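You operate a simulated robot arm through the tools that you are given. There is no shell and no other tool. Be economical: measure what you need, move in short steps, check, and stop when the job is done.

You are at the controls of a simulated robot arm. One attempt, no reset.

## Task
Put one of the steel nuts from the top of the green table on the top of the long bench. Then stack the tin that says "grease" from the top of the green table on top of the tin labelled "seals". Then put the small bearing on the top of the green table away on the top shelf of the teal shelf unit. Then fetch the grey brush and set it in the cream tray. Then put the green strap coil on top of the small plate on the top of the green table. Then press the round button on the low bed three times. Then take the blue pad from the top of the small table and leave it on the blue board. Then put one of the white cards from the top of the wooden bench on the shelf under the green bench. Then put one of the grey blocks from the top of the wooden bench on the wood board there. Then switch the meter switch on the green bench on. Then fetch the label pouch from the top of the long grey bench and set it on top of the steel plate there. Then put the set-up card on the top of the steel table away on the top of the white table. Then take the short roller from the top of the black table and leave it on the shelf under the white stand. Do these in the order given. Set down upright: blue pad, short roller.

Only the result counts: the job must be done as asked and must still hold three seconds after the hand-in. Knocking over, shifting, dropping, spilling or breaking anything else fails it. Lids that push on must go on centred and level and be pressed home; caps that screw on are set level and turned clockwise until they are tight.

## Robot
A 7-joint arm with a two-finger parallel gripper on a trunk, on a base that drives. Base frame: it is fixed to the floor where the robot stands at the start and does not move with it; the origin is under the middle of the robot, x ahead of it, y to its left, z up. Units: m, degrees, N and s.
With the tool pointing down near the work surface it reaches from about 0.48 to 0.92 m from the robot's upright axis, wherever it stands. Its first joint turns from -115.0 to 115.0 degrees. Places, roughly: blue board (13x10x1 cm) [-2.6, -0.6, 0.9]; blue pad (9x6x6 cm) [-2.4, -0.5, 0.9]; green strap coil (6x6x2 cm) [0.8, 1.2, 0.9]; grey block [-3.75, -10.25, 1]; grey block (3x3x5 cm) [-2.9, -10.4, 0.9]; grey block (8x5x5 cm) [-3.2, -10.4, 0.9]; grey brush (10x6x6 cm) [0.8, 0.8, 0.9]; label pouch [-4.75, -7.5, 0.75]; meter switch on the green bench [-5.7, -10.1, 0.8]; round button on the low bed [-1.4, 1.9, 0.3]; set-up card [-4.75, -7, 0.75]; shelf under the green bench [-5.1, -10.4, 0.3]; shelf under the white stand [-14.5, -10.2, 0.4]; short roller (17x5x5 cm) [-11.5, -7.8, 0.9]; small bearing (4x4x2 cm) [0.8, 0.6, 0.9]; small plate (18x9x4 cm) [0.5, 0.8, 0.9]; steel nut (6x5x3 cm) [0.7, 0.5, 0.9]; steel plate [-5.25, -7.75, 0.75]; top of the long bench [0.8, -3.9, 0.8]; top of the white table [0.8, -8.4, 0.8]; top shelf of the teal shelf unit [0.9, 3.2, 1.2]; white card [-3, -10.25, 0.75]; wood board (24x19x2 cm) [-3.6, -10.5, 0.9]. Payload 3.91 kg.
The TCP is the grasp point between the finger pads, 0.03 m short of the fingertips. In the tool frame z runs along the fingers and y along their closing line. The gripper opens to 0.11 m. The fingers are 0.02 m wide and 0.01 m thick; the gripper's body (0.048 by 0.112 m) begins 0.055 m behind the TCP.
Orientation is that of the tool frame in the base frame, as a unit quaternion [w, x, y, z]. With the fingers straight down and closing along the base's y, the tool's x points along the base's -x, its y along +y and its z along -z.

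## Interface
- The arm moves only by the tool move_arm. Its argument "steps" is a list of rows, each a list of 2 entries, a list of its own where there are three numbers: the shift along the tool's x, y, z in m, then the turn, a rotation vector about the tool's x, y, z in degrees. In form: [[[dx, dy, dz], [wx, wy, wz]], ...]. A call has 1 to 8 rows; each row shifts and turns the commanded pose from where the row before left it, along the tool's axes as they then stand. "gripper" is the gripper command, from -1 (shut) to 1 (fully open), values between in proportion, set as the call begins (left out, the last holds). Rows are played at 5 a second. More than 0.05 m and 8.6 degrees between two rows, or a gripper value outside its range, and nothing of the call is played. A pose out of reach is approached as far as the arm can. The call stops where the force on the tool passes 40 N (or 10 N more than at its start, if that is more) or the arm is blocked; 0.2 s more then pass. Each finger travels about 0.153 m/s and halts on what it meets, pressing with about 25 N; the grip force reading is that of the motor and also rises with nothing between the fingers. The clock runs only during rows and for 0.2 s after the last one: add rows that do not move to give the fingers time. It gives the time, the measured TCP pose, the force on the tool (base axes), the opening and the grip force at its end, in the units of the frame above (readings bear some noise), with the torque about the TCP (base axes, N m) and any sound that the robot's microphone picked up.
- Cameras (640 x 400 px; columns grow to the right, rows downward): "scene" is now at [0.2235, 0.2283, 1.3798]; the picture's right is [0.25, -0.97, 0.00], its down [-0.62, -0.16, -0.77] and it looks along [0.74, 0.19, -0.64] (base axes); focal length 262 px, centre (320, 200). "wrist" rides on the gripper at [0.072, 0.017, -0.103] in the tool frame; the picture's right is [-0.23, 0.97, 0.00], its down [-0.76, -0.18, -0.62] and it looks along [-0.61, -0.14, 0.78] (tool axes); focal length 222 px, centre (320, 200). There is no depth. A picture from a camera that has moved, and an enlarged one, comes with that camera's place and axes in the base frame and with its lens.
- snapshot(camera): a new picture of that camera. It takes no simulated time.
- slide_trunk(by): slides the trunk up (or, below 0, down) by that many m; the arm and the scene camera ride with it, the base frame stays. It gives what a move gives, with no picture.
- drive_base(legs): drives the robot by 1 to 6 legs, each [ahead, left, turn to the left] in m, m and degrees, along the robot's own axes; the way and the turn of a leg run together, so that a leg with both is an arc; at most 1.5 m and 180 degrees a leg. The arm and the cameras ride along, it lands a little off, and it stops where it bumps. It gives what a move gives.
- pan_tilt(pan, tilt): turns the head with the scene camera to pan (to the left, within 80 degrees either way) and tilt (down, from -29 to 69), counted from straight ahead of the robot. It gives what a move gives.
- zoom(camera, box): a new picture of the part [left, top, right, bottom] of that camera's present view, enlarged. It takes no simulated time.
- finish_job(): hands the job in; it is judged then, once.

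Work in short steps. Places have to be worked out from the pictures, the camera data and where the tool is seen: move nearer, look again, correct. Check each grasp and each placing, and mend what went wrong. You have 567 turns and 360 pictures in all, those below and enlarged ones among them. Open the gripper and draw the arm clear of the work before you hand the job in, unless the task says otherwise; then end with one line.

The tools are called after "Emit:" by a JSON object that holds its "fn" and its "kwargs". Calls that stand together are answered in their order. move_arm: Moves the arm, as the interface text tells. Its arguments: {"type":"object","properties":{"steps":{"type":"array"},"gripper":{"type":"number"}},"required":["steps"]} The other tools are called the same way: slide_trunk (by) slides the trunk up or down; drive_base (legs) drives the base; pan_tilt (pan, tilt) turns the head that bears the scene camera; snapshot (camera) takes a picture; zoom (camera, box) takes an enlarged picture of a part of a camera's view; finish_job () hands the job in.

At the start:

```text
time: 0.0
tcp_pos: [0.4455, 0.3321, 1.1598]
orientation: [0.0, 0.001, 1.0, 0.0]
force: [0.0, -0.1, 0.1]
ft_torque: [0.0, -0.01, 0.0]
finger_gap: 0.1099
gripper_force: 0.0
trunk travel left (down, up): [-0.725, 0.265]
robot x, y, heading: [0.0004, -0.0026, 0.2]
head pan, tilt: [14.5, 39.9]
```

scene: 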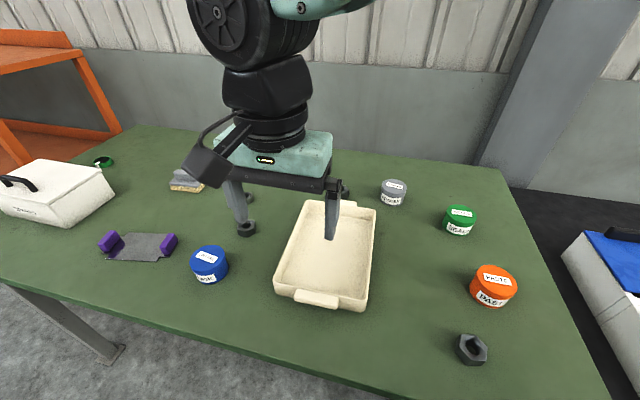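
wrist: 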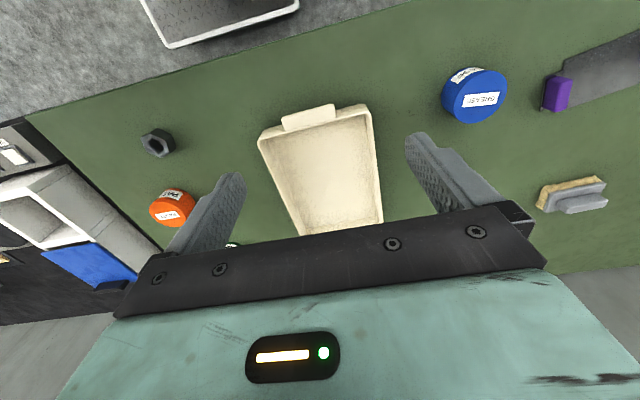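

I'll look closer at the green table to identify items and labels.

Emit:
{"fn": "zoom", "kwargs": {"camera": "scene", "box": [360, 160, 540, 380]}}

Emit:
{"fn": "zoom", "kwargs": {"camera": "scene", "box": [80, 140, 280, 300]}}

```text
1.82 times, centred on (450, 270) of scene
camera zoom: at [0.2235, 0.2283, 1.3798], right [0.25, -0.97, 0.0], down [-0.62, -0.16, -0.77], along [0.74, 0.19, -0.64], focal length 476 px, centre (84, 73)
```

zoom: 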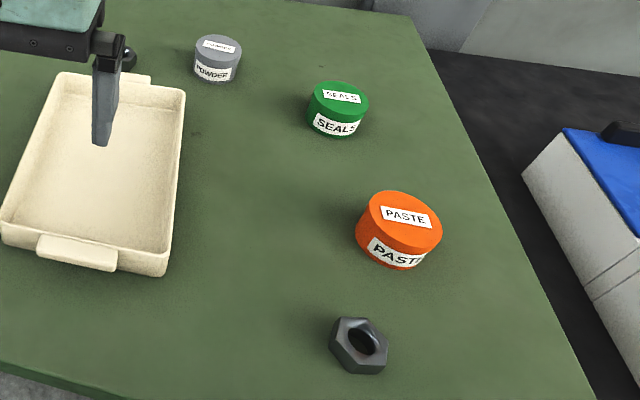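

```text
2.50 times, centred on (180, 220) of scene
camera zoom: at [0.2235, 0.2283, 1.3798], right [0.25, -0.97, 0.0], down [-0.62, -0.16, -0.77], along [0.74, 0.19, -0.64], focal length 654 px, centre (670, 150)
```

zoom: 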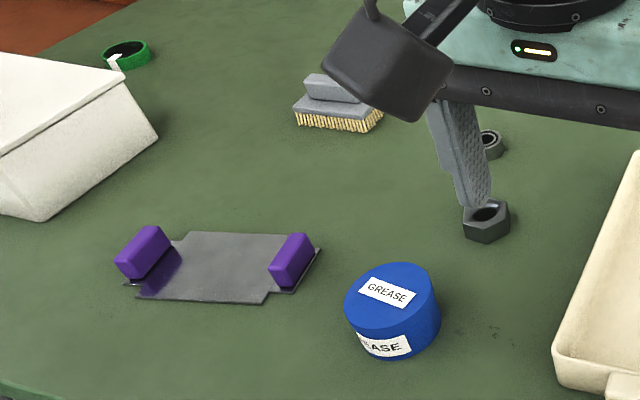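

The near nut sits around (0.48, 0.01). I'll look around the surroundings first (pan left/right) to plan driving.

Emit:
{"fn": "pan_tilt", "kwargs": {"pan": -75, "tilt": 20}}

Emit:
{"fn": "snapshot", "kwargs": {"camera": "scene"}}

Emit:
{"fn": "pan_tilt", "kwargs": {"pan": 75, "tilt": 20}}

Emit:
{"fn": "snapshot", "kwargs": {"camera": "scene"}}

```text
time: 1.6
tcp_pos: [0.4447, 0.3308, 1.1608]
orientation: [0.0, 0.0, 1.0, 0.0]
force: [-0.1, -0.4, -0.3]
ft_torque: [0.0, 0.0, -0.02]
finger_gap: 0.1098
gripper_force: 0.0
trunk travel left (down, up): [-0.725, 0.265]
robot x, y, heading: [-0.0019, -0.0026, 0.1]
head pan, tilt: [-75.0, 20.0]
```

```text
355 pictures are left
camera scene: at [0.1653, 0.1171, 1.4111], right [-0.97, -0.26, 0.0], down [-0.09, 0.33, -0.94], along [0.24, -0.91, -0.34], focal length 262 px, centre (320, 200)
```

scene: 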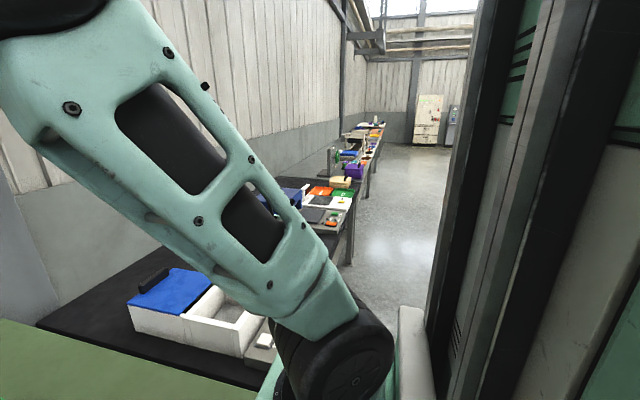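

```text
time: 4.0
tcp_pos: [0.4467, 0.3325, 1.1605]
orientation: [0.001, 0.0, 1.0, 0.001]
force: [-0.1, 0.4, 0.0]
ft_torque: [0.01, -0.03, -0.02]
finger_gap: 0.1102
gripper_force: 0.1
trunk travel left (down, up): [-0.725, 0.265]
robot x, y, heading: [0.001, -0.0006, 0.1]
head pan, tilt: [75.0, 20.0]
```

```text
354 pictures are left
camera scene: at [0.1653, 0.2969, 1.4111], right [0.97, -0.26, 0.0], down [-0.09, -0.33, -0.94], along [0.24, 0.91, -0.34], focal length 262 px, centre (320, 200)
```

scene: 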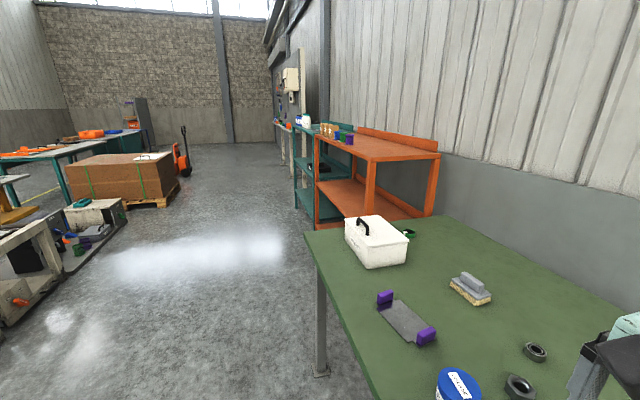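

Emit:
{"fn": "pan_tilt", "kwargs": {"pan": -80, "tilt": 60}}

Emit:
{"fn": "snapshot", "kwargs": {"camera": "scene"}}

Emit:
{"fn": "pan_tilt", "kwargs": {"pan": 80, "tilt": 60}}

Emit:
{"fn": "snapshot", "kwargs": {"camera": "scene"}}

```text
time: 6.4
tcp_pos: [0.4455, 0.3315, 1.1601]
orientation: [0.0, 0.0, 1.0, 0.0]
force: [0.7, 0.3, 0.4]
ft_torque: [-0.04, 0.03, 0.01]
finger_gap: 0.1102
gripper_force: 0.1
trunk travel left (down, up): [-0.725, 0.265]
robot x, y, heading: [-0.0013, 0.0006, -0.1]
head pan, tilt: [-80.0, 60.0]
```

```text
353 pictures are left
camera scene: at [0.1528, 0.1414, 1.353], right [-0.98, -0.17, 0.0], down [-0.15, 0.85, -0.5], along [0.09, -0.49, -0.87], focal length 262 px, centre (320, 200)
```

scene: 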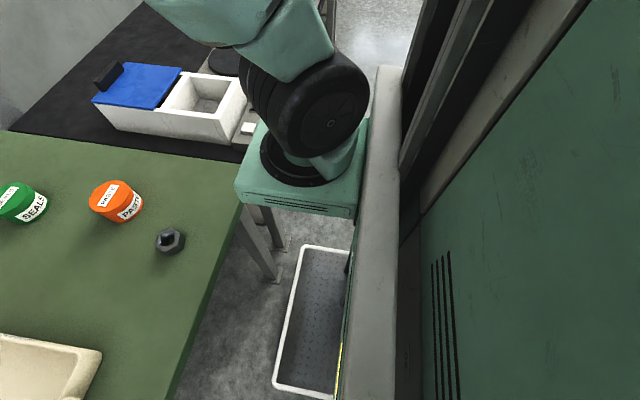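

```text
time: 8.8
tcp_pos: [0.4456, 0.331, 1.161]
orientation: [-0.001, 0.001, 1.0, 0.0]
force: [0.5, -0.7, -0.6]
ft_torque: [0.02, 0.02, 0.02]
finger_gap: 0.11
gripper_force: 0.1
trunk travel left (down, up): [-0.725, 0.265]
robot x, y, heading: [-0.0017, -0.0068, 0.1]
head pan, tilt: [80.0, 60.0]
```

```text
352 pictures are left
camera scene: at [0.1528, 0.2726, 1.353], right [0.98, -0.17, 0.0], down [-0.15, -0.85, -0.5], along [0.09, 0.49, -0.87], focal length 262 px, centre (320, 200)
```

scene: 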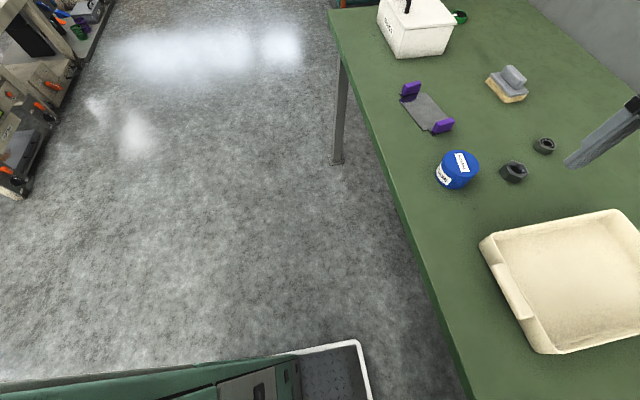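

The robot base is clear behind/left. I'll move the arm over the near nut (about (0.48,0.01)) and look with the wrist camera.

Emit:
{"fn": "move_arm", "kwargs": {"steps": [[[-0.005, -0.046, 0.01], [0, 0, 0]], [[-0.005, -0.046, 0.01], [0, 0, 0]], [[-0.005, -0.046, 0.01], [0, 0, 0]], [[-0.005, -0.046, 0.01], [0, 0, 0]], [[-0.005, -0.046, 0.01], [0, 0, 0]], [[-0.005, -0.046, 0.01], [0, 0, 0]], [[-0.005, -0.046, 0.01], [0, 0, 0]]], "gripper": 1}}

Emit:
{"fn": "snapshot", "kwargs": {"camera": "wrist"}}

```text
time: 10.4
tcp_pos: [0.4818, 0.0088, 1.0898]
orientation: [0.001, 0.0, 1.0, 0.0]
force: [-0.3, 0.8, 0.4]
ft_torque: [0.0, 0.01, 0.03]
finger_gap: 0.1097
gripper_force: 0.1
trunk travel left (down, up): [-0.725, 0.265]
robot x, y, heading: [-0.0002, -0.0034, -0.0]
head pan, tilt: [80.0, 60.0]
```

```text
351 pictures are left
camera wrist: at [0.4088, 0.0258, 1.1958], right [0.23, 0.97, 0.0], down [0.76, -0.18, 0.62], along [0.61, -0.14, -0.78], focal length 222 px, centre (320, 200)
```

wrist: 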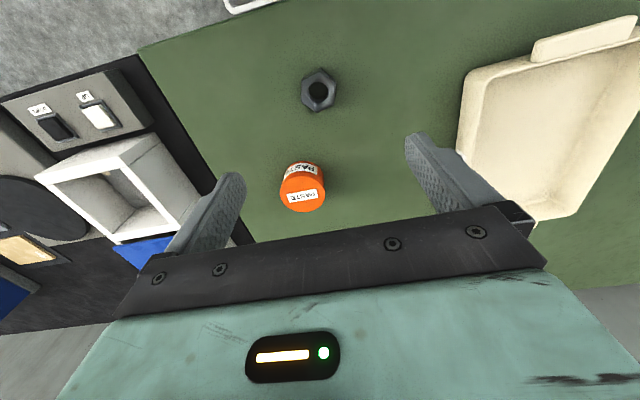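

Emit:
{"fn": "zoom", "kwargs": {"camera": "wrist", "box": [280, 60, 360, 120]}}

```text
6.67 times, centred on (320, 90) of wrist
camera zoom: at [0.4088, 0.0258, 1.1958], right [0.23, 0.97, 0.0], down [0.76, -0.18, 0.62], along [0.61, -0.14, -0.78], focal length 1481 px, centre (320, 933)
```

zoom: 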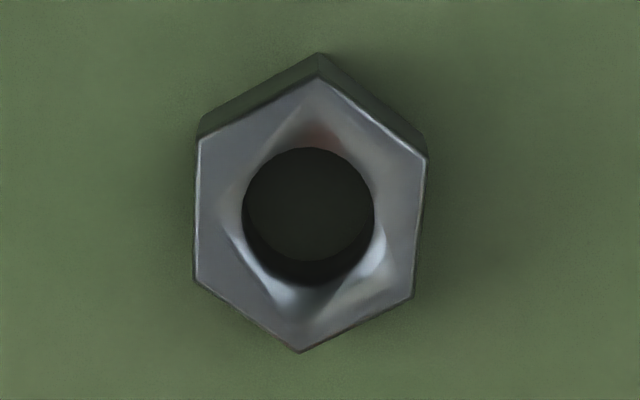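

Nut flats are turned about -17° so I rotate +17.4° about the tool z, and descend over it.

Emit:
{"fn": "move_arm", "kwargs": {"steps": [[[0, 0, 0.02], [0, 0, 5.8]], [[0, 0, 0.03], [0, 0, 5.8]], [[0.003, 0, 0.03], [0, 0, 5.8]], [[0, 0, 0.03], [0, 0, 0]], [[0, 0, 0.03], [0, 0, 0]], [[0, 0, 0.02], [0, 0, 0]]]}}

Emit:
{"fn": "snapshot", "kwargs": {"camera": "wrist"}}

```text
time: 11.8
tcp_pos: [0.4783, 0.0087, 0.9296]
orientation: [0.0, 0.151, 0.988, 0.0]
force: [-0.4, 0.3, 0.4]
ft_torque: [0.05, -0.01, -0.04]
finger_gap: 0.1101
gripper_force: 0.1
trunk travel left (down, up): [-0.725, 0.265]
robot x, y, heading: [-0.0009, 0.0001, 0.2]
head pan, tilt: [80.0, 60.0]
```

```text
349 pictures are left
camera wrist: at [0.4142, 0.0478, 1.0352], right [0.51, 0.86, 0.0], down [0.67, -0.4, 0.62], along [0.54, -0.32, -0.78], focal length 222 px, centre (320, 200)
```

wrist: 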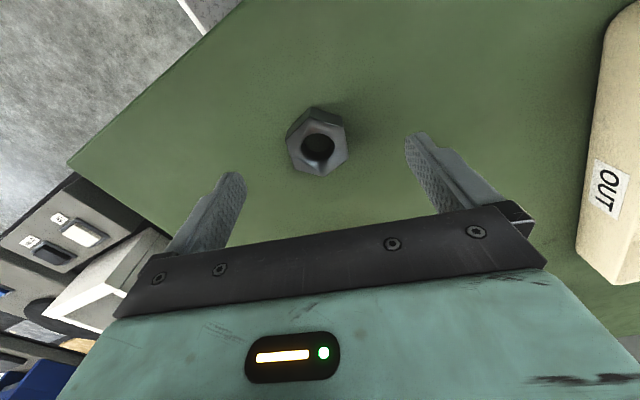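

Emit:
{"fn": "zoom", "kwargs": {"camera": "wrist", "box": [270, 95, 366, 190]}}

```text
4.21 times, centred on (318, 142) of wrist
camera zoom: at [0.4142, 0.0478, 1.0352], right [0.51, 0.86, 0.0], down [0.67, -0.4, 0.62], along [0.54, -0.32, -0.78], focal length 935 px, centre (328, 442)
```

zoom: 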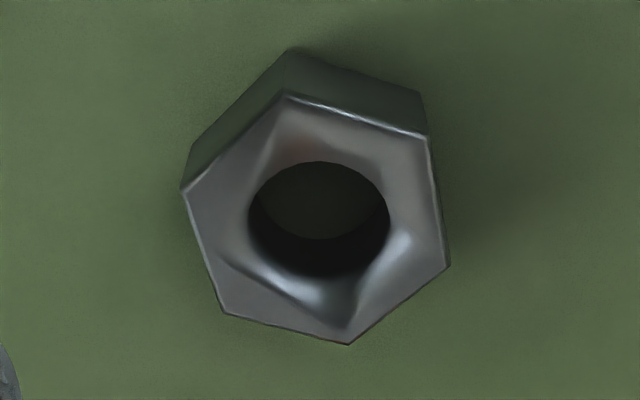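

Alignment confirmed; descend and close.

Emit:
{"fn": "move_arm", "kwargs": {"steps": [[[0.002, 0, 0.02], [0, 0, 0]], [[0, 0, 0.02], [0, 0, 0]], [[0, 0, 0], [0, 0, 0]]]}}

Emit:
{"fn": "move_arm", "kwargs": {"steps": [[[0, 0, 0], [0, 0, 0]], [[0, 0, 0], [0, 0, 0]], [[0, 0, 0], [0, 0, 0]]], "gripper": -1}}

Emit:
{"fn": "snapshot", "kwargs": {"camera": "wrist"}}

```text
time: 12.7
tcp_pos: [0.4761, 0.0105, 0.8894]
orientation: [0.0, 0.152, 0.988, 0.0]
force: [-0.4, 0.6, 0.2]
ft_torque: [0.02, 0.0, 0.0]
finger_gap: 0.1101
gripper_force: 0.0
trunk travel left (down, up): [-0.725, 0.265]
robot x, y, heading: [0.0022, -0.0013, 0.1]
head pan, tilt: [80.0, 60.0]
```

```text
time: 13.4
tcp_pos: [0.4764, 0.0099, 0.8898]
orientation: [0.0, 0.151, 0.989, 0.001]
force: [-0.5, -0.8, 0.5]
ft_torque: [-0.05, 0.07, -0.02]
finger_gap: 0.0456
gripper_force: 25.2
trunk travel left (down, up): [-0.725, 0.265]
robot x, y, heading: [-0.0008, -0.0012, -0.0]
head pan, tilt: [80.0, 60.0]
```

```text
347 pictures are left
camera wrist: at [0.4122, 0.0491, 0.9953], right [0.51, 0.86, 0.0], down [0.67, -0.4, 0.62], along [0.54, -0.32, -0.78], focal length 222 px, centre (320, 200)
```

wrist: 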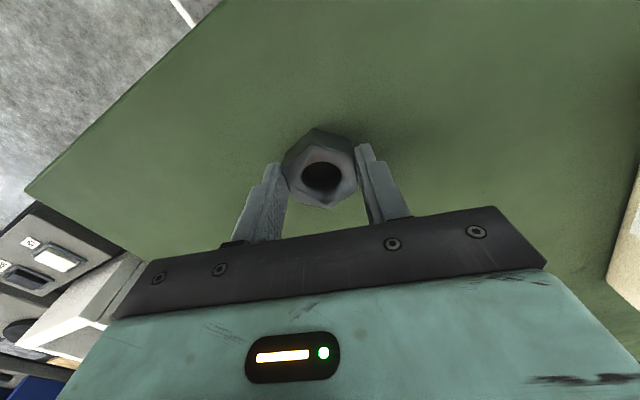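

Gripped (gap 0.0456). Lift and look along the route to the long bench.

Emit:
{"fn": "move_arm", "kwargs": {"steps": [[[0, 0, -0.03], [0, 0, 0]], [[0, 0, -0.04], [0, 0, 0]], [[0, 0, -0.045], [0, 0, 0]], [[0, 0, -0.045], [0, 0, 0]], [[0, 0, -0.045], [0, 0, 0]], [[0, 0, -0.045], [0, 0, 0]]]}}

Emit:
{"fn": "pan_tilt", "kwargs": {"pan": -60, "tilt": 15}}

Emit:
{"fn": "snapshot", "kwargs": {"camera": "scene"}}

Emit:
{"fn": "snapshot", "kwargs": {"camera": "wrist"}}

```text
time: 14.8
tcp_pos: [0.4763, 0.0102, 1.1395]
orientation: [0.0, 0.152, 0.988, 0.001]
force: [1.1, -0.3, -1.7]
ft_torque: [0.01, 0.01, 0.03]
finger_gap: 0.0456
gripper_force: 25.0
trunk travel left (down, up): [-0.725, 0.265]
robot x, y, heading: [0.002, -0.0004, 0.0]
head pan, tilt: [80.0, 60.0]
```

```text
time: 17.1
tcp_pos: [0.4766, 0.0106, 1.1407]
orientation: [-0.001, 0.151, 0.989, 0.0]
force: [0.4, 0.2, -2.1]
ft_torque: [0.02, 0.04, 0.03]
finger_gap: 0.0454
gripper_force: 25.1
trunk travel left (down, up): [-0.725, 0.265]
robot x, y, heading: [0.0035, 0.0012, 0.0]
head pan, tilt: [-60.0, 15.0]
```

```text
346 pictures are left
camera scene: at [0.188, 0.1261, 1.4193], right [-0.87, -0.5, 0.0], down [-0.13, 0.22, -0.97], along [0.48, -0.84, -0.26], focal length 262 px, centre (320, 200)
```

scene: 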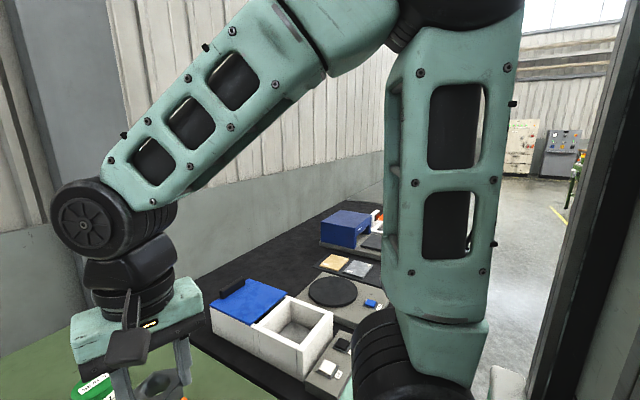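

```text
345 pictures are left
camera wrist: at [0.4122, 0.0494, 1.2453], right [0.51, 0.86, 0.0], down [0.67, -0.4, 0.62], along [0.54, -0.32, -0.78], focal length 222 px, centre (320, 200)
```

wrist: 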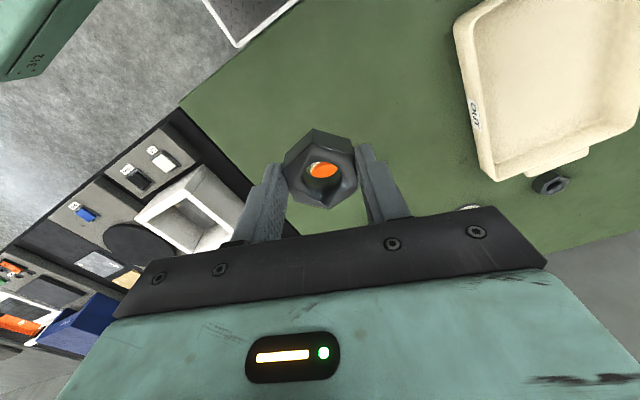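

The aisle in front of the tables looks clear. Back off 0.35 m and strafe right toward the long bench, watching.

Emit:
{"fn": "drive_base", "kwargs": {"legs": [[-0.35, 0, 0], [0, -1.2, 0]]}}

Emit:
{"fn": "pan_tilt", "kwargs": {"pan": -70, "tilt": 25}}

Emit:
{"fn": "snapshot", "kwargs": {"camera": "scene"}}

```text
time: 25.0
tcp_pos: [0.1314, -1.185, 1.1401]
orientation: [0.0, 0.146, 0.989, 0.0]
force: [0.2, 0.6, -2.2]
ft_torque: [-0.01, 0.02, 0.01]
finger_gap: 0.0457
gripper_force: 24.7
trunk travel left (down, up): [-0.725, 0.265]
robot x, y, heading: [-0.3438, -1.2011, 0.5]
head pan, tilt: [-60.0, 15.0]
```

```text
time: 25.8
tcp_pos: [0.1299, -1.1852, 1.14]
orientation: [0.0, 0.147, 0.989, 0.0]
force: [-0.4, 1.0, -3.0]
ft_torque: [0.01, 0.0, -0.02]
finger_gap: 0.0452
gripper_force: 25.0
trunk travel left (down, up): [-0.725, 0.265]
robot x, y, heading: [-0.342, -1.1985, 0.4]
head pan, tilt: [-70.0, 25.0]
```

```text
344 pictures are left
camera scene: at [-0.1728, -1.0784, 1.4031], right [-0.94, -0.35, 0.0], down [-0.15, 0.4, -0.91], along [0.32, -0.85, -0.42], focal length 262 px, centre (320, 200)
```

scene: 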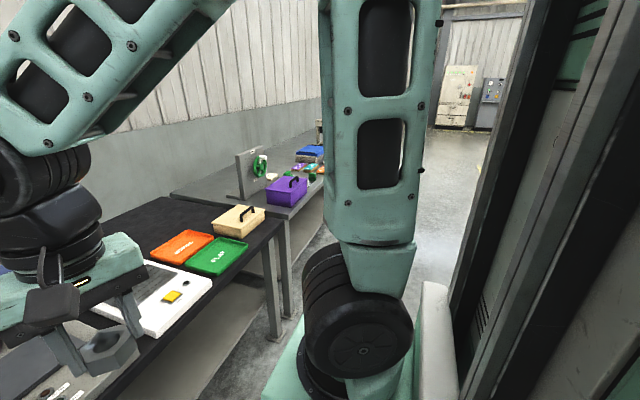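

Emit:
{"fn": "drive_base", "kwargs": {"legs": [[0, -1.3, 0]]}}

Emit:
{"fn": "pan_tilt", "kwargs": {"pan": -55, "tilt": 30}}

Emit:
{"fn": "snapshot", "kwargs": {"camera": "scene"}}

Emit:
{"fn": "pan_tilt", "kwargs": {"pan": 0, "tilt": 40}}

Emit:
{"fn": "snapshot", "kwargs": {"camera": "scene"}}

```text
time: 32.2
tcp_pos: [0.1475, -2.4758, 1.1404]
orientation: [-0.001, 0.143, 0.99, 0.0]
force: [0.1, -0.1, -2.7]
ft_torque: [0.01, -0.03, 0.01]
finger_gap: 0.0455
gripper_force: 25.0
trunk travel left (down, up): [-0.725, 0.265]
robot x, y, heading: [-0.3261, -2.496, 1.0]
head pan, tilt: [-70.0, 25.0]
```

```text
time: 33.0
tcp_pos: [0.1471, -2.4755, 1.14]
orientation: [0.0, 0.143, 0.99, 0.0]
force: [0.5, 0.5, -1.8]
ft_torque: [-0.02, 0.01, 0.0]
finger_gap: 0.0455
gripper_force: 24.9
trunk travel left (down, up): [-0.725, 0.265]
robot x, y, heading: [-0.3283, -2.494, 1.0]
head pan, tilt: [-55.0, 30.0]
```

```text
343 pictures are left
camera scene: at [-0.1376, -2.3585, 1.3951], right [-0.81, -0.59, 0.0], down [-0.29, 0.41, -0.87], along [0.51, -0.7, -0.5], focal length 262 px, centre (320, 200)
```

scene: 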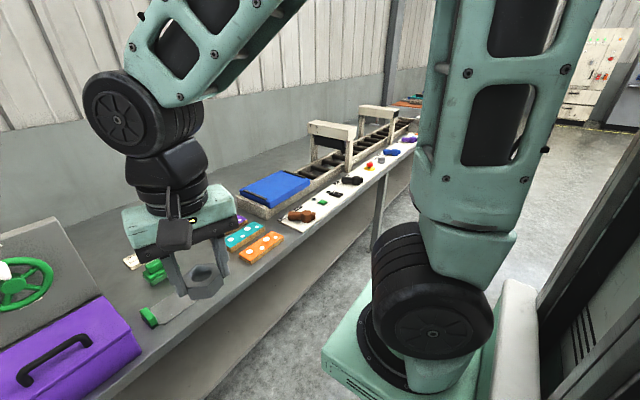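

```text
time: 34.3
tcp_pos: [0.1463, -2.4751, 1.1397]
orientation: [0.0, 0.143, 0.99, 0.0]
force: [-0.2, -0.9, -3.4]
ft_torque: [-0.02, 0.05, 0.02]
finger_gap: 0.0458
gripper_force: 24.8
trunk travel left (down, up): [-0.725, 0.265]
robot x, y, heading: [-0.3298, -2.491, 0.9]
head pan, tilt: [0.0, 40.0]
```

```text
342 pictures are left
camera scene: at [-0.1056, -2.2839, 1.3797], right [0.02, -1.0, 0.0], down [-0.64, -0.01, -0.77], along [0.77, 0.01, -0.64], focal length 262 px, centre (320, 200)
```

scene: 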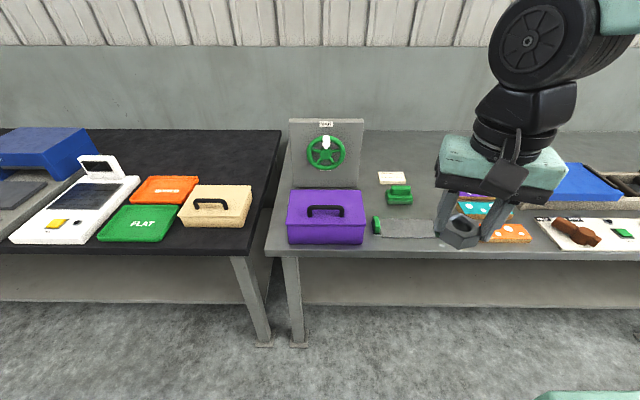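

Emit:
{"fn": "drive_base", "kwargs": {"legs": [[0, -1.1, -1]]}}

Emit:
{"fn": "snapshot", "kwargs": {"camera": "scene"}}

```text
time: 40.0
tcp_pos: [0.1611, -3.5942, 1.1409]
orientation: [-0.001, 0.148, 0.989, 0.0]
force: [-0.1, 0.0, -1.7]
ft_torque: [-0.01, 0.01, 0.03]
finger_gap: 0.0457
gripper_force: 24.6
trunk travel left (down, up): [-0.725, 0.265]
robot x, y, heading: [-0.3177, -3.6061, 0.8]
head pan, tilt: [0.0, 40.0]
```

```text
341 pictures are left
camera scene: at [-0.0908, -3.3996, 1.3797], right [0.01, -1.0, 0.0], down [-0.64, 0.0, -0.77], along [0.77, 0.01, -0.64], focal length 262 px, centre (320, 200)
```

scene: 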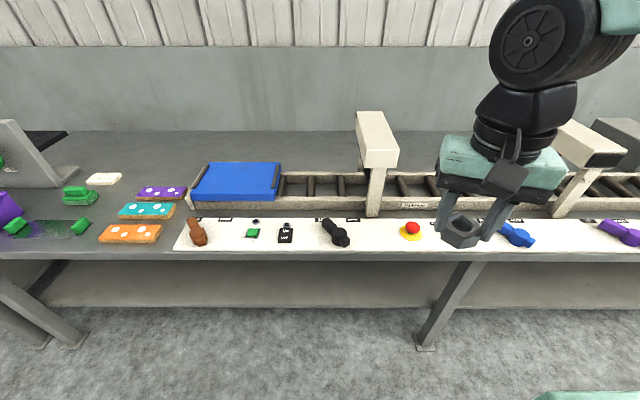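

Emit:
{"fn": "drive_base", "kwargs": {"legs": [[0, -1.3, -0.8]]}}

Emit:
{"fn": "snapshot", "kwargs": {"camera": "scene"}}

```text
time: 46.5
tcp_pos: [0.1594, -4.8953, 1.1399]
orientation: [0.0, 0.156, 0.988, 0.001]
force: [0.5, -0.1, -2.5]
ft_torque: [-0.01, -0.01, 0.01]
finger_gap: 0.0456
gripper_force: 25.4
trunk travel left (down, up): [-0.725, 0.265]
robot x, y, heading: [-0.3188, -4.9011, -0.4]
head pan, tilt: [0.0, 40.0]
```

```text
340 pictures are left
camera scene: at [-0.089, -4.6972, 1.3797], right [-0.01, -1.0, 0.0], down [-0.64, 0.01, -0.77], along [0.77, -0.01, -0.64], focal length 262 px, centre (320, 200)
```

scene: 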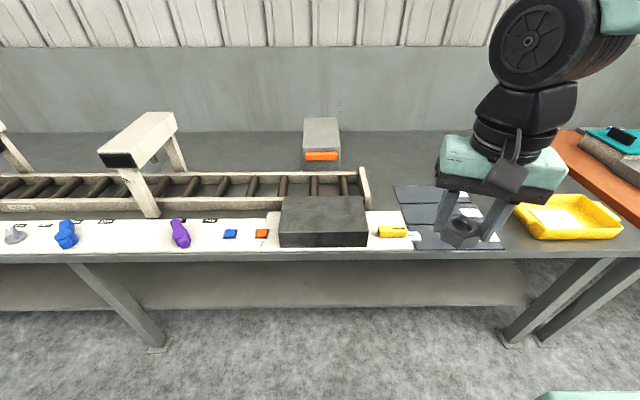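

Open space appears behind the dark tiles near (0.8,-5.0). Drive forward and move the gripper over to inspect with the wrist camera.

Emit:
{"fn": "drive_base", "kwargs": {"legs": [[0.28, 0, 0]]}}

Emit:
{"fn": "move_arm", "kwargs": {"steps": [[[-0.04, 0, 0], [0, 0, -5.8]], [[-0.04, 0, 0], [0, 0, -5.8]], [[-0.04, 0, 0], [0, 0, -5.8]], [[-0.04, 0, 0], [0, 0, 0]], [[-0.04, 0, 0], [0, 0, 0]]]}}

Emit:
{"fn": "snapshot", "kwargs": {"camera": "wrist"}}

Emit:
{"fn": "snapshot", "kwargs": {"camera": "scene"}}

```text
time: 48.4
tcp_pos: [0.439, -4.8985, 1.1393]
orientation: [0.0, 0.156, 0.988, -0.001]
force: [-0.5, 0.0, -1.7]
ft_torque: [-0.01, 0.02, -0.01]
finger_gap: 0.0455
gripper_force: 25.1
trunk travel left (down, up): [-0.725, 0.265]
robot x, y, heading: [-0.0372, -4.9047, -0.4]
head pan, tilt: [0.0, 40.0]
```

```text
time: 49.6
tcp_pos: [0.634, -4.9259, 1.1409]
orientation: [0.0, 0.005, 1.0, -0.001]
force: [-0.1, 0.5, -1.8]
ft_torque: [-0.02, -0.05, 0.01]
finger_gap: 0.0454
gripper_force: 25.3
trunk travel left (down, up): [-0.725, 0.265]
robot x, y, heading: [-0.0375, -4.905, -0.7]
head pan, tilt: [0.0, 40.0]
```

```text
339 pictures are left
camera wrist: at [0.5626, -4.9071, 1.2453], right [0.24, 0.97, 0.0], down [0.76, -0.19, 0.62], along [0.61, -0.15, -0.78], focal length 222 px, centre (320, 200)
```

wrist: 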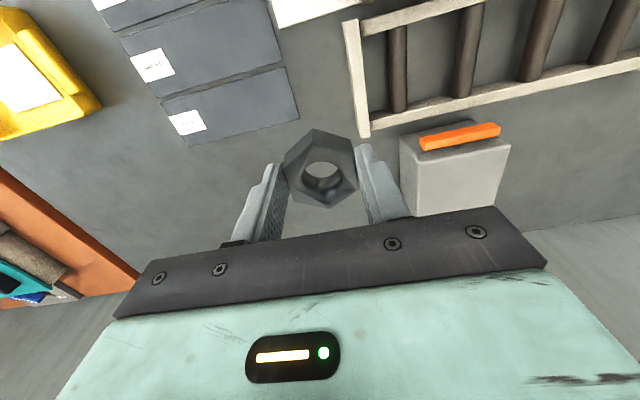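

```text
338 pictures are left
camera scene: at [0.19, -4.6999, 1.3798], right [-0.01, -1.0, 0.0], down [-0.64, 0.01, -0.77], along [0.77, -0.01, -0.64], focal length 262 px, centre (320, 200)
```

scene: 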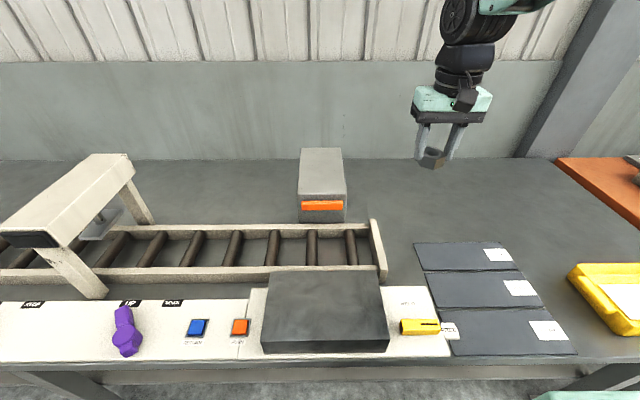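

Target free spot (0.78,-5.05) behind the tiles. Move there and descend partly.

Emit:
{"fn": "move_arm", "kwargs": {"steps": [[[-0.04, -0.03, 0.03], [0, 0, 0]], [[-0.04, -0.03, 0.04], [0, 0, 0]], [[-0.036, -0.03, 0.04], [0, 0, 0]], [[-0.03, -0.034, 0.04], [0, 0, 0]], [[0, 0, 0.03], [0, 0, 0]], [[0, 0, 0.03], [0, 0, 0]]]}}

Emit:
{"fn": "snapshot", "kwargs": {"camera": "wrist"}}

Emit:
{"fn": "snapshot", "kwargs": {"camera": "scene"}}

```text
refused: row 1 steps farther than a row can; nothing moved
```

```text
337 pictures are left
camera wrist: at [0.5626, -4.9071, 1.2453], right [0.24, 0.97, 0.0], down [0.76, -0.19, 0.62], along [0.61, -0.15, -0.78], focal length 222 px, centre (320, 200)
```

wrist: 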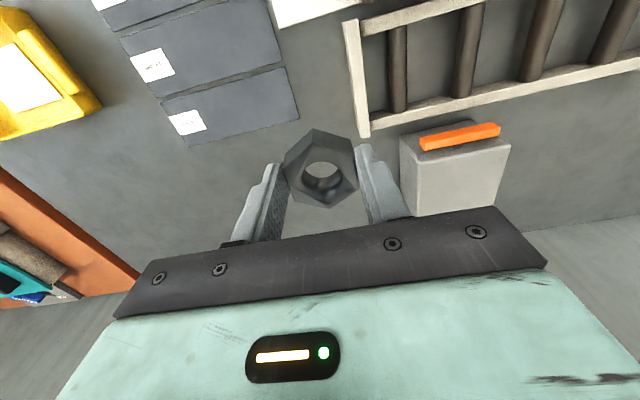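

```text
336 pictures are left
camera scene: at [0.19, -4.6999, 1.3798], right [-0.01, -1.0, 0.0], down [-0.64, 0.01, -0.77], along [0.77, -0.01, -0.64], focal length 262 px, centre (320, 200)
```

scene: 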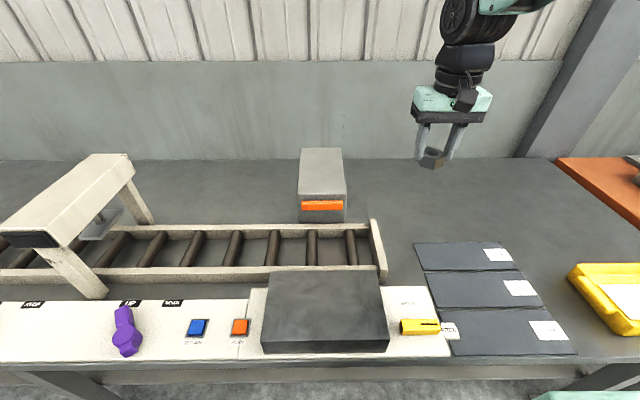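

Keep each row's total step under 0.05 m.

Emit:
{"fn": "move_arm", "kwargs": {"steps": [[[-0.036, -0.03, 0], [0, 0, 0]], [[-0.036, -0.03, 0], [0, 0, 0]], [[-0.036, -0.03, 0], [0, 0, 0]], [[-0.036, -0.03, 0], [0, 0, 0]], [[0, 0, 0.045], [0, 0, 0]], [[0, 0, 0.045], [0, 0, 0]], [[0, 0, 0.045], [0, 0, 0]], [[0, 0, 0.04], [0, 0, 0]]]}}

Emit:
{"fn": "snapshot", "kwargs": {"camera": "wrist"}}

Emit:
{"fn": "snapshot", "kwargs": {"camera": "scene"}}

```text
time: 51.4
tcp_pos: [0.7786, -5.0451, 0.9665]
orientation: [0.001, 0.006, 1.0, 0.0]
force: [0.0, -0.1, -2.0]
ft_torque: [0.0, -0.02, -0.02]
finger_gap: 0.0457
gripper_force: 24.7
trunk travel left (down, up): [-0.725, 0.265]
robot x, y, heading: [-0.0368, -4.9054, -0.9]
head pan, tilt: [0.0, 40.0]
```

```text
335 pictures are left
camera wrist: at [0.7053, -5.0274, 1.0706], right [0.24, 0.97, 0.0], down [0.76, -0.19, 0.62], along [0.61, -0.15, -0.78], focal length 222 px, centre (320, 200)
```

wrist: 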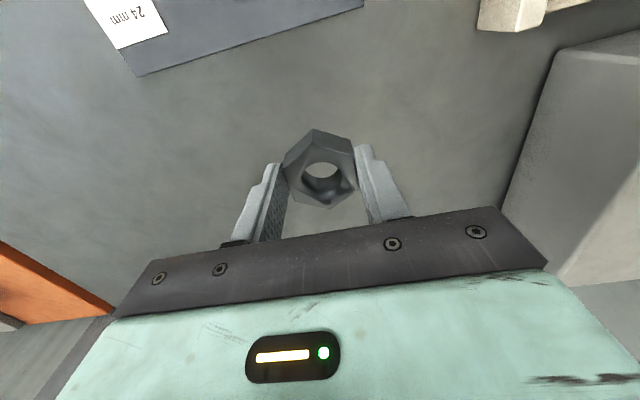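

```text
334 pictures are left
camera scene: at [0.1902, -4.6998, 1.3798], right [-0.01, -1.0, 0.0], down [-0.64, 0.01, -0.77], along [0.77, -0.01, -0.64], focal length 262 px, centre (320, 200)
```

scene: 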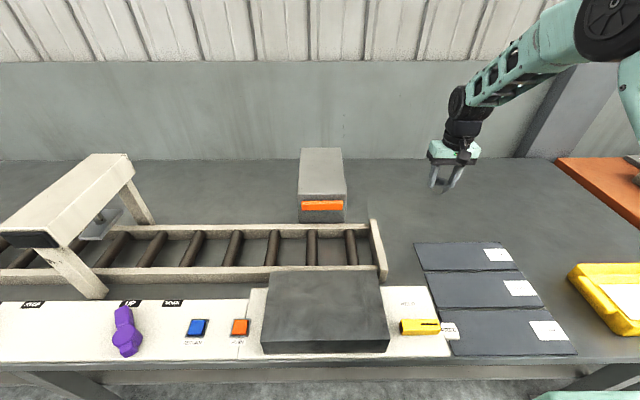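

Surface is about 0.79–0.80. Descend to near contact, then small steps.

Emit:
{"fn": "move_arm", "kwargs": {"steps": [[[0, 0, 0.04], [0, 0, 0]], [[0, 0, 0.04], [0, 0, 0]], [[0, 0, 0.01], [0, 0, 0]], [[0, 0, 0.01], [0, 0, 0]], [[0, 0, 0.006], [0, 0, 0]], [[0, 0, 0.006], [0, 0, 0]]]}}

Emit:
{"fn": "snapshot", "kwargs": {"camera": "wrist"}}

```text
time: 52.8
tcp_pos: [0.7788, -5.0454, 0.8537]
orientation: [0.001, 0.006, 1.0, 0.0]
force: [-0.5, 0.3, -1.8]
ft_torque: [0.01, 0.02, -0.03]
finger_gap: 0.0453
gripper_force: 25.4
trunk travel left (down, up): [-0.725, 0.265]
robot x, y, heading: [-0.0379, -4.9008, -0.7]
head pan, tilt: [0.0, 40.0]
```

```text
333 pictures are left
camera wrist: at [0.7061, -5.0273, 0.9586], right [0.24, 0.97, 0.0], down [0.76, -0.19, 0.62], along [0.61, -0.15, -0.78], focal length 222 px, centre (320, 200)
```

wrist: 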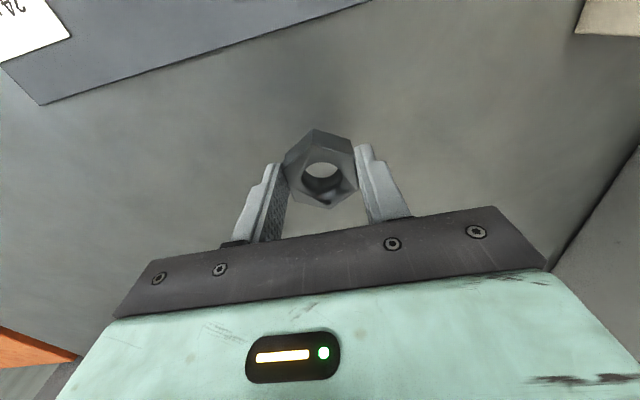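

Emit:
{"fn": "move_arm", "kwargs": {"steps": [[[0, 0, 0.005], [0, 0, 0]], [[0, 0, 0.004], [0, 0, 0]], [[0, 0, 0.003], [0, 0, 0]]]}}

Emit:
{"fn": "move_arm", "kwargs": {"steps": [[[0, 0, 0.003], [0, 0, 0]], [[0, 0, 0.003], [0, 0, 0]]]}}

```text
time: 53.6
tcp_pos: [0.7788, -5.0461, 0.8413]
orientation: [0.0, 0.005, 1.0, 0.0]
force: [-0.4, 0.0, -2.3]
ft_torque: [0.0, -0.01, 0.01]
finger_gap: 0.0457
gripper_force: 25.1
trunk travel left (down, up): [-0.725, 0.265]
robot x, y, heading: [-0.0374, -4.9027, -0.4]
head pan, tilt: [0.0, 40.0]
```

```text
time: 54.2
tcp_pos: [0.7787, -5.0468, 0.8354]
orientation: [0.0, 0.005, 1.0, 0.0]
force: [-0.1, 0.6, -1.8]
ft_torque: [-0.01, -0.01, 0.03]
finger_gap: 0.0455
gripper_force: 25.5
trunk travel left (down, up): [-0.725, 0.265]
robot x, y, heading: [-0.034, -4.9049, -0.4]
head pan, tilt: [0.0, 40.0]
```

Emit:
{"fn": "move_arm", "kwargs": {"steps": [[[0, 0, 0.002], [0, 0, 0]], [[0, 0, 0.002], [0, 0, 0]]]}}

Emit:
{"fn": "move_arm", "kwargs": {"steps": [[[0, 0, 0.002], [0, 0, 0]], [[0, 0, 0.002], [0, 0, 0]]]}}

```text
time: 54.8
tcp_pos: [0.7788, -5.0467, 0.8311]
orientation: [0.0, 0.005, 1.0, 0.0]
force: [0.6, 0.0, -2.6]
ft_torque: [0.01, -0.01, 0.0]
finger_gap: 0.0455
gripper_force: 25.0
trunk travel left (down, up): [-0.725, 0.265]
robot x, y, heading: [-0.0364, -4.9069, -0.6]
head pan, tilt: [0.0, 40.0]
```

```text
time: 55.4
tcp_pos: [0.7782, -5.0456, 0.8281]
orientation: [0.0, 0.006, 1.0, 0.0]
force: [-0.2, 0.3, -1.9]
ft_torque: [0.02, 0.0, 0.01]
finger_gap: 0.0454
gripper_force: 24.7
trunk travel left (down, up): [-0.725, 0.265]
robot x, y, heading: [-0.0357, -4.9068, -0.4]
head pan, tilt: [0.0, 40.0]
```

Emit:
{"fn": "move_arm", "kwargs": {"steps": [[[0, 0, 0.002], [0, 0, 0]], [[0, 0, 0.002], [0, 0, 0]]]}}

Emit:
{"fn": "snapshot", "kwargs": {"camera": "wrist"}}

```text
time: 56.0
tcp_pos: [0.7772, -5.0456, 0.8237]
orientation: [0.0, 0.006, 1.0, 0.0]
force: [0.0, 0.9, -1.4]
ft_torque: [0.0, 0.01, -0.01]
finger_gap: 0.0455
gripper_force: 24.9
trunk travel left (down, up): [-0.725, 0.265]
robot x, y, heading: [-0.0359, -4.9037, -0.4]
head pan, tilt: [0.0, 40.0]
```

```text
332 pictures are left
camera wrist: at [0.7062, -5.0271, 0.9286], right [0.24, 0.97, 0.0], down [0.76, -0.19, 0.62], along [0.61, -0.15, -0.78], focal length 222 px, centre (320, 200)
```

wrist: 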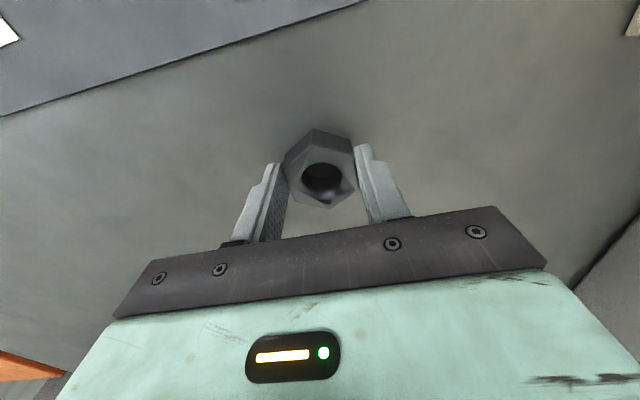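

Emit:
{"fn": "move_arm", "kwargs": {"steps": [[[0, 0, 0.002], [0, 0, 0]], [[0, 0, 0.002], [0, 0, 0]], [[0, 0, 0.002], [0, 0, 0]]]}}

Emit:
{"fn": "move_arm", "kwargs": {"steps": [[[0, 0, 0.002], [0, 0, 0]], [[0, 0, 0.002], [0, 0, 0]]]}}

```text
time: 56.8
tcp_pos: [0.7782, -5.045, 0.8197]
orientation: [0.002, 0.006, 1.0, 0.0]
force: [-5.2, 0.1, 19.7]
ft_torque: [0.06, 0.28, -0.05]
finger_gap: 0.0453
gripper_force: 24.8
trunk travel left (down, up): [-0.725, 0.265]
robot x, y, heading: [-0.0398, -4.9091, -0.8]
head pan, tilt: [0.0, 40.0]
```

```text
time: 57.4
tcp_pos: [0.7787, -5.0458, 0.8147]
orientation: [0.002, 0.005, 1.0, 0.0]
force: [1.3, -0.7, 20.9]
ft_torque: [-0.02, -0.12, 0.0]
finger_gap: 0.0459
gripper_force: 25.1
trunk travel left (down, up): [-0.725, 0.265]
robot x, y, heading: [-0.0401, -4.9041, -0.3]
head pan, tilt: [0.0, 40.0]
```

Contact with the bench. Release and lift.

Emit:
{"fn": "move_arm", "kwargs": {"steps": [[[0, 0, 0], [0, 0, 0]], [[0, 0, 0], [0, 0, 0]], [[0, 0, 0], [0, 0, 0]], [[0, 0, -0.04], [0, 0, 0]], [[0, 0, -0.045], [0, 0, 0]], [[0, 0, -0.045], [0, 0, 0]], [[0, 0, -0.045], [0, 0, 0]], [[0, 0, -0.045], [0, 0, 0]]], "gripper": 1}}

Emit:
{"fn": "snapshot", "kwargs": {"camera": "wrist"}}

```text
time: 59.2
tcp_pos: [0.7774, -5.047, 1.0342]
orientation: [0.001, 0.006, 1.0, 0.001]
force: [1.0, 0.1, -0.1]
ft_torque: [-0.05, 0.02, -0.01]
finger_gap: 0.11
gripper_force: 0.1
trunk travel left (down, up): [-0.725, 0.265]
robot x, y, heading: [-0.036, -4.9063, -0.4]
head pan, tilt: [0.0, 40.0]
```

```text
331 pictures are left
camera wrist: at [0.7065, -5.0277, 1.1386], right [0.24, 0.97, 0.0], down [0.76, -0.19, 0.62], along [0.61, -0.15, -0.78], focal length 222 px, centre (320, 200)
```

wrist: 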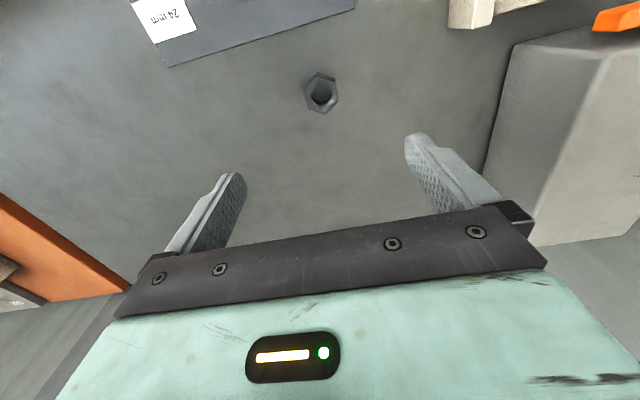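

Nut placed well. Retract and drive back to the green table.

Emit:
{"fn": "move_arm", "kwargs": {"steps": [[[0.03, 0, -0.03], [0, 0, 0]], [[0.03, 0, -0.03], [0, 0, 0]], [[0.03, 0, -0.03], [0, 0, 0]], [[0.045, 0.02, 0], [0, 0, 0]], [[0.045, 0.02, 0], [0, 0, 0]], [[0.045, 0.02, 0], [0, 0, 0]], [[0.045, 0.02, 0], [0, 0, 0]], [[0.04, 0.02, 0], [0, 0, 0]]]}}

Emit:
{"fn": "drive_base", "kwargs": {"legs": [[-0.28, 0, 0.4], [0, 1.5, 0], [0, 1.5, 0], [0, 1.3, 0]]}}

Emit:
{"fn": "snapshot", "kwargs": {"camera": "scene"}}

```text
time: 61.0
tcp_pos: [0.4694, -4.9407, 1.1219]
orientation: [-0.001, 0.006, 1.0, 0.0]
force: [-0.1, -0.6, -0.8]
ft_torque: [0.0, 0.0, 0.01]
finger_gap: 0.11
gripper_force: 0.1
trunk travel left (down, up): [-0.725, 0.265]
robot x, y, heading: [-0.0354, -4.9048, -0.4]
head pan, tilt: [0.0, 40.0]
```

```text
time: 83.1
tcp_pos: [0.2178, -0.6636, 1.1242]
orientation: [0.0, 0.013, 1.0, 0.0]
force: [-0.4, -0.4, 0.0]
ft_torque: [0.0, -0.01, -0.01]
finger_gap: 0.1098
gripper_force: 0.1
trunk travel left (down, up): [-0.725, 0.265]
robot x, y, heading: [-0.2877, -0.6222, -1.6]
head pan, tilt: [0.0, 40.0]
```

```text
330 pictures are left
camera scene: at [-0.0565, -0.4179, 1.3797], right [-0.03, -1.0, 0.0], down [-0.64, 0.02, -0.77], along [0.77, -0.02, -0.64], focal length 262 px, centre (320, 200)
```

scene: 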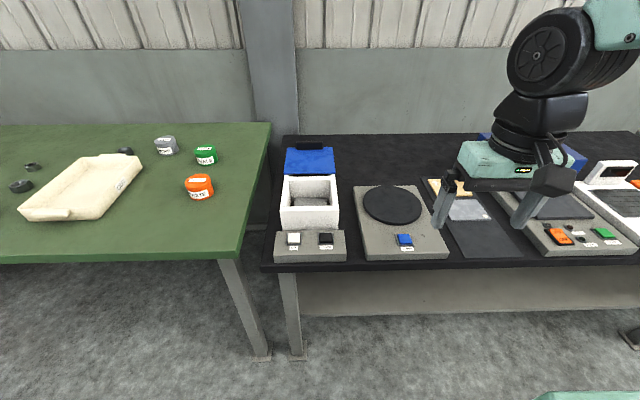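

Emit:
{"fn": "drive_base", "kwargs": {"legs": [[0, 0.78, 1.8], [0.28, 0, 0]]}}

Emit:
{"fn": "pan_tilt", "kwargs": {"pan": 20, "tilt": 50}}

Emit:
{"fn": "snapshot", "kwargs": {"camera": "scene"}}

```text
time: 88.8
tcp_pos: [0.5067, 0.1318, 1.123]
orientation: [0.0, -0.002, 1.0, 0.0]
force: [-1.3, -0.4, -0.3]
ft_torque: [0.01, 0.02, -0.03]
finger_gap: 0.1101
gripper_force: 0.0
trunk travel left (down, up): [-0.725, 0.265]
robot x, y, heading: [-0.0007, 0.162, 0.2]
head pan, tilt: [0.0, 40.0]
```

```text
time: 89.7
tcp_pos: [0.5073, 0.1314, 1.1239]
orientation: [0.0, -0.003, 1.0, -0.001]
force: [-0.3, -0.2, -0.2]
ft_torque: [0.01, 0.01, 0.03]
finger_gap: 0.1099
gripper_force: 0.1
trunk travel left (down, up): [-0.725, 0.265]
robot x, y, heading: [0.0028, 0.1615, 0.3]
head pan, tilt: [20.0, 50.0]
```

```text
329 pictures are left
camera scene: at [0.2116, 0.3948, 1.3656], right [0.35, -0.94, 0.0], down [-0.72, -0.27, -0.64], along [0.6, 0.22, -0.77], focal length 262 px, centre (320, 200)
```

scene: 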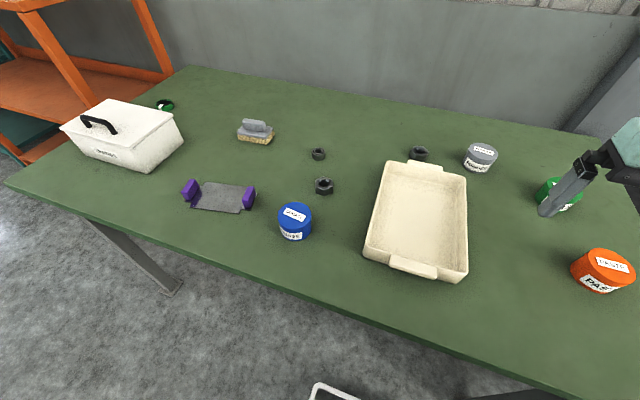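

Move the gripper over the grease tin (~(0.52,0.57)).

Emit:
{"fn": "move_arm", "kwargs": {"steps": [[[-0.002, 0.048, 0], [0, 0, 0]], [[-0.002, 0.048, 0], [0, 0, 0]], [[-0.002, 0.048, 0], [0, 0, 0]], [[-0.002, 0.048, 0], [0, 0, 0]], [[-0.002, 0.048, 0], [0, 0, 0]], [[-0.002, 0.048, 0], [0, 0, 0]], [[-0.002, 0.048, 0], [0, 0, 0]], [[-0.002, 0.048, 0], [0, 0, 0]]]}}

Emit:
{"fn": "move_arm", "kwargs": {"steps": [[[0, 0.045, 0], [0, 0, 0]], [[0, 0, 0.04], [0, 0, 0]], [[0, 0, 0.04], [0, 0, 0]]]}}

Emit:
{"fn": "snapshot", "kwargs": {"camera": "wrist"}}

```text
time: 91.5
tcp_pos: [0.5207, 0.5146, 1.1227]
orientation: [0.001, -0.002, 1.0, 0.0]
force: [0.3, -0.2, 0.5]
ft_torque: [0.06, 0.0, 0.01]
finger_gap: 0.1097
gripper_force: 0.0
trunk travel left (down, up): [-0.725, 0.265]
robot x, y, heading: [-0.0024, 0.1605, -0.0]
head pan, tilt: [20.0, 50.0]
```

```text
time: 92.3
tcp_pos: [0.5215, 0.5597, 1.0437]
orientation: [0.002, -0.004, 1.0, 0.0]
force: [-0.4, -0.2, 0.7]
ft_torque: [-0.01, 0.01, 0.04]
finger_gap: 0.1102
gripper_force: 0.1
trunk travel left (down, up): [-0.725, 0.265]
robot x, y, heading: [-0.0008, 0.1588, 0.2]
head pan, tilt: [20.0, 50.0]
```

```text
328 pictures are left
camera wrist: at [0.4489, 0.5777, 1.1483], right [0.22, 0.98, 0.0], down [0.76, -0.17, 0.62], along [0.61, -0.14, -0.78], focal length 222 px, centre (320, 200)
```

wrist: 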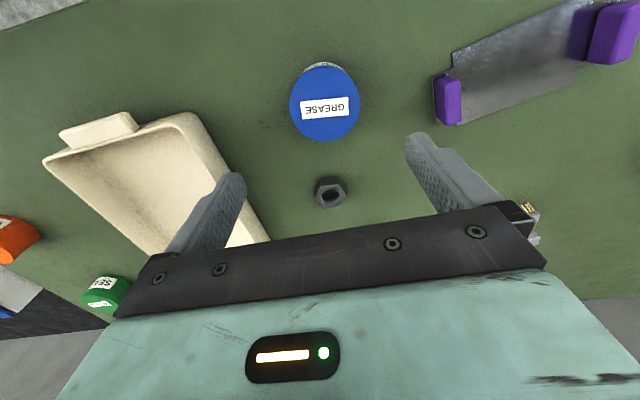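

Tin centre ≈(0.519,0.566), ~7.5 cm wide. Descend around it.

Emit:
{"fn": "move_arm", "kwargs": {"steps": [[[0.002, 0.006, 0.02], [0, 0, 0]], [[0, 0, 0.04], [0, 0, 0]], [[0, 0, 0.04], [0, 0, 0]], [[0, 0, 0.03], [0, 0, 0]]]}}

Emit:
{"fn": "snapshot", "kwargs": {"camera": "wrist"}}

```text
time: 93.3
tcp_pos: [0.5187, 0.5674, 0.9131]
orientation: [0.001, -0.003, 1.0, 0.0]
force: [0.2, 0.3, 0.5]
ft_torque: [0.02, -0.02, 0.01]
finger_gap: 0.1101
gripper_force: 0.0
trunk travel left (down, up): [-0.725, 0.265]
robot x, y, heading: [-0.0031, 0.1586, 0.0]
head pan, tilt: [20.0, 50.0]
```

```text
327 pictures are left
camera wrist: at [0.4464, 0.5846, 1.0183], right [0.22, 0.98, 0.0], down [0.76, -0.17, 0.62], along [0.61, -0.14, -0.78], focal length 222 px, centre (320, 200)
```

wrist: 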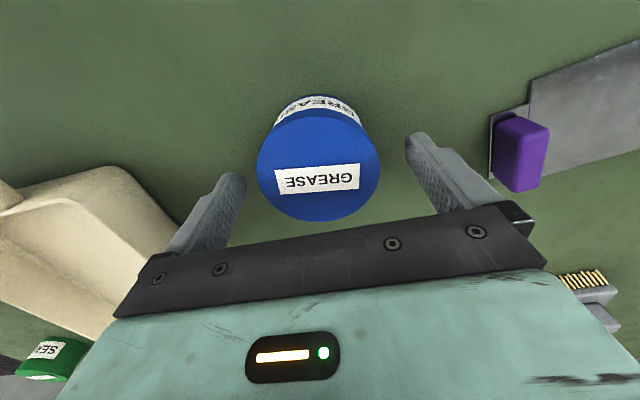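

Emit:
{"fn": "move_arm", "kwargs": {"steps": [[[-0.001, 0, 0.02], [0, 0, 0]], [[0, 0, 0], [0, 0, 0]]]}}

Emit:
{"fn": "move_arm", "kwargs": {"steps": [[[0, 0, 0], [0, 0, 0]], [[0, 0, 0], [0, 0, 0]], [[0, 0, 0], [0, 0, 0]]], "gripper": -1}}

Emit:
{"fn": "move_arm", "kwargs": {"steps": [[[0, 0, -0.04], [0, 0, 0]], [[0, 0, -0.045], [0, 0, 0]], [[0, 0, -0.045], [0, 0, 0]]]}}

Emit:
{"fn": "snapshot", "kwargs": {"camera": "wrist"}}

```text
time: 93.9
tcp_pos: [0.5199, 0.5668, 0.8932]
orientation: [0.001, -0.003, 1.0, 0.001]
force: [0.1, -0.3, -0.5]
ft_torque: [0.01, 0.01, -0.02]
finger_gap: 0.1101
gripper_force: 0.0
trunk travel left (down, up): [-0.725, 0.265]
robot x, y, heading: [-0.0005, 0.1629, 0.5]
head pan, tilt: [20.0, 50.0]
```

```text
time: 94.7
tcp_pos: [0.5202, 0.5669, 0.8934]
orientation: [0.0, -0.002, 1.0, 0.0]
force: [0.2, -1.5, -0.3]
ft_torque: [0.04, -0.03, -0.08]
finger_gap: 0.071
gripper_force: 24.1
trunk travel left (down, up): [-0.725, 0.265]
robot x, y, heading: [-0.0017, 0.1586, 0.3]
head pan, tilt: [20.0, 50.0]
```

```text
time: 95.5
tcp_pos: [0.5196, 0.5679, 1.0235]
orientation: [0.0, -0.002, 1.0, -0.001]
force: [0.5, 0.5, -3.8]
ft_torque: [-0.03, 0.02, -0.03]
finger_gap: 0.0709
gripper_force: 24.6
trunk travel left (down, up): [-0.725, 0.265]
robot x, y, heading: [0.0032, 0.1603, 0.2]
head pan, tilt: [20.0, 50.0]
```

```text
326 pictures are left
camera wrist: at [0.4483, 0.5855, 1.1282], right [0.22, 0.98, 0.0], down [0.76, -0.17, 0.62], along [0.61, -0.14, -0.78], focal length 222 px, centre (320, 200)
```

wrist: 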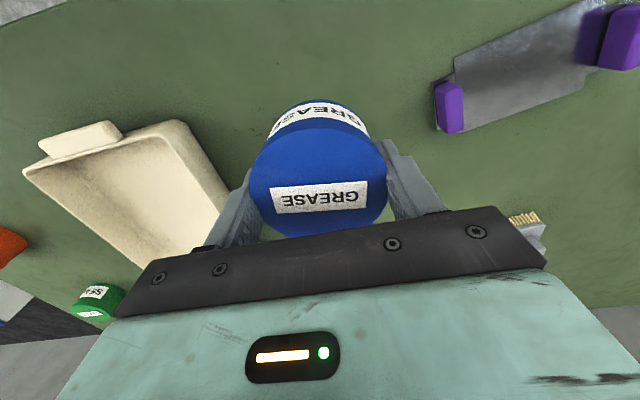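

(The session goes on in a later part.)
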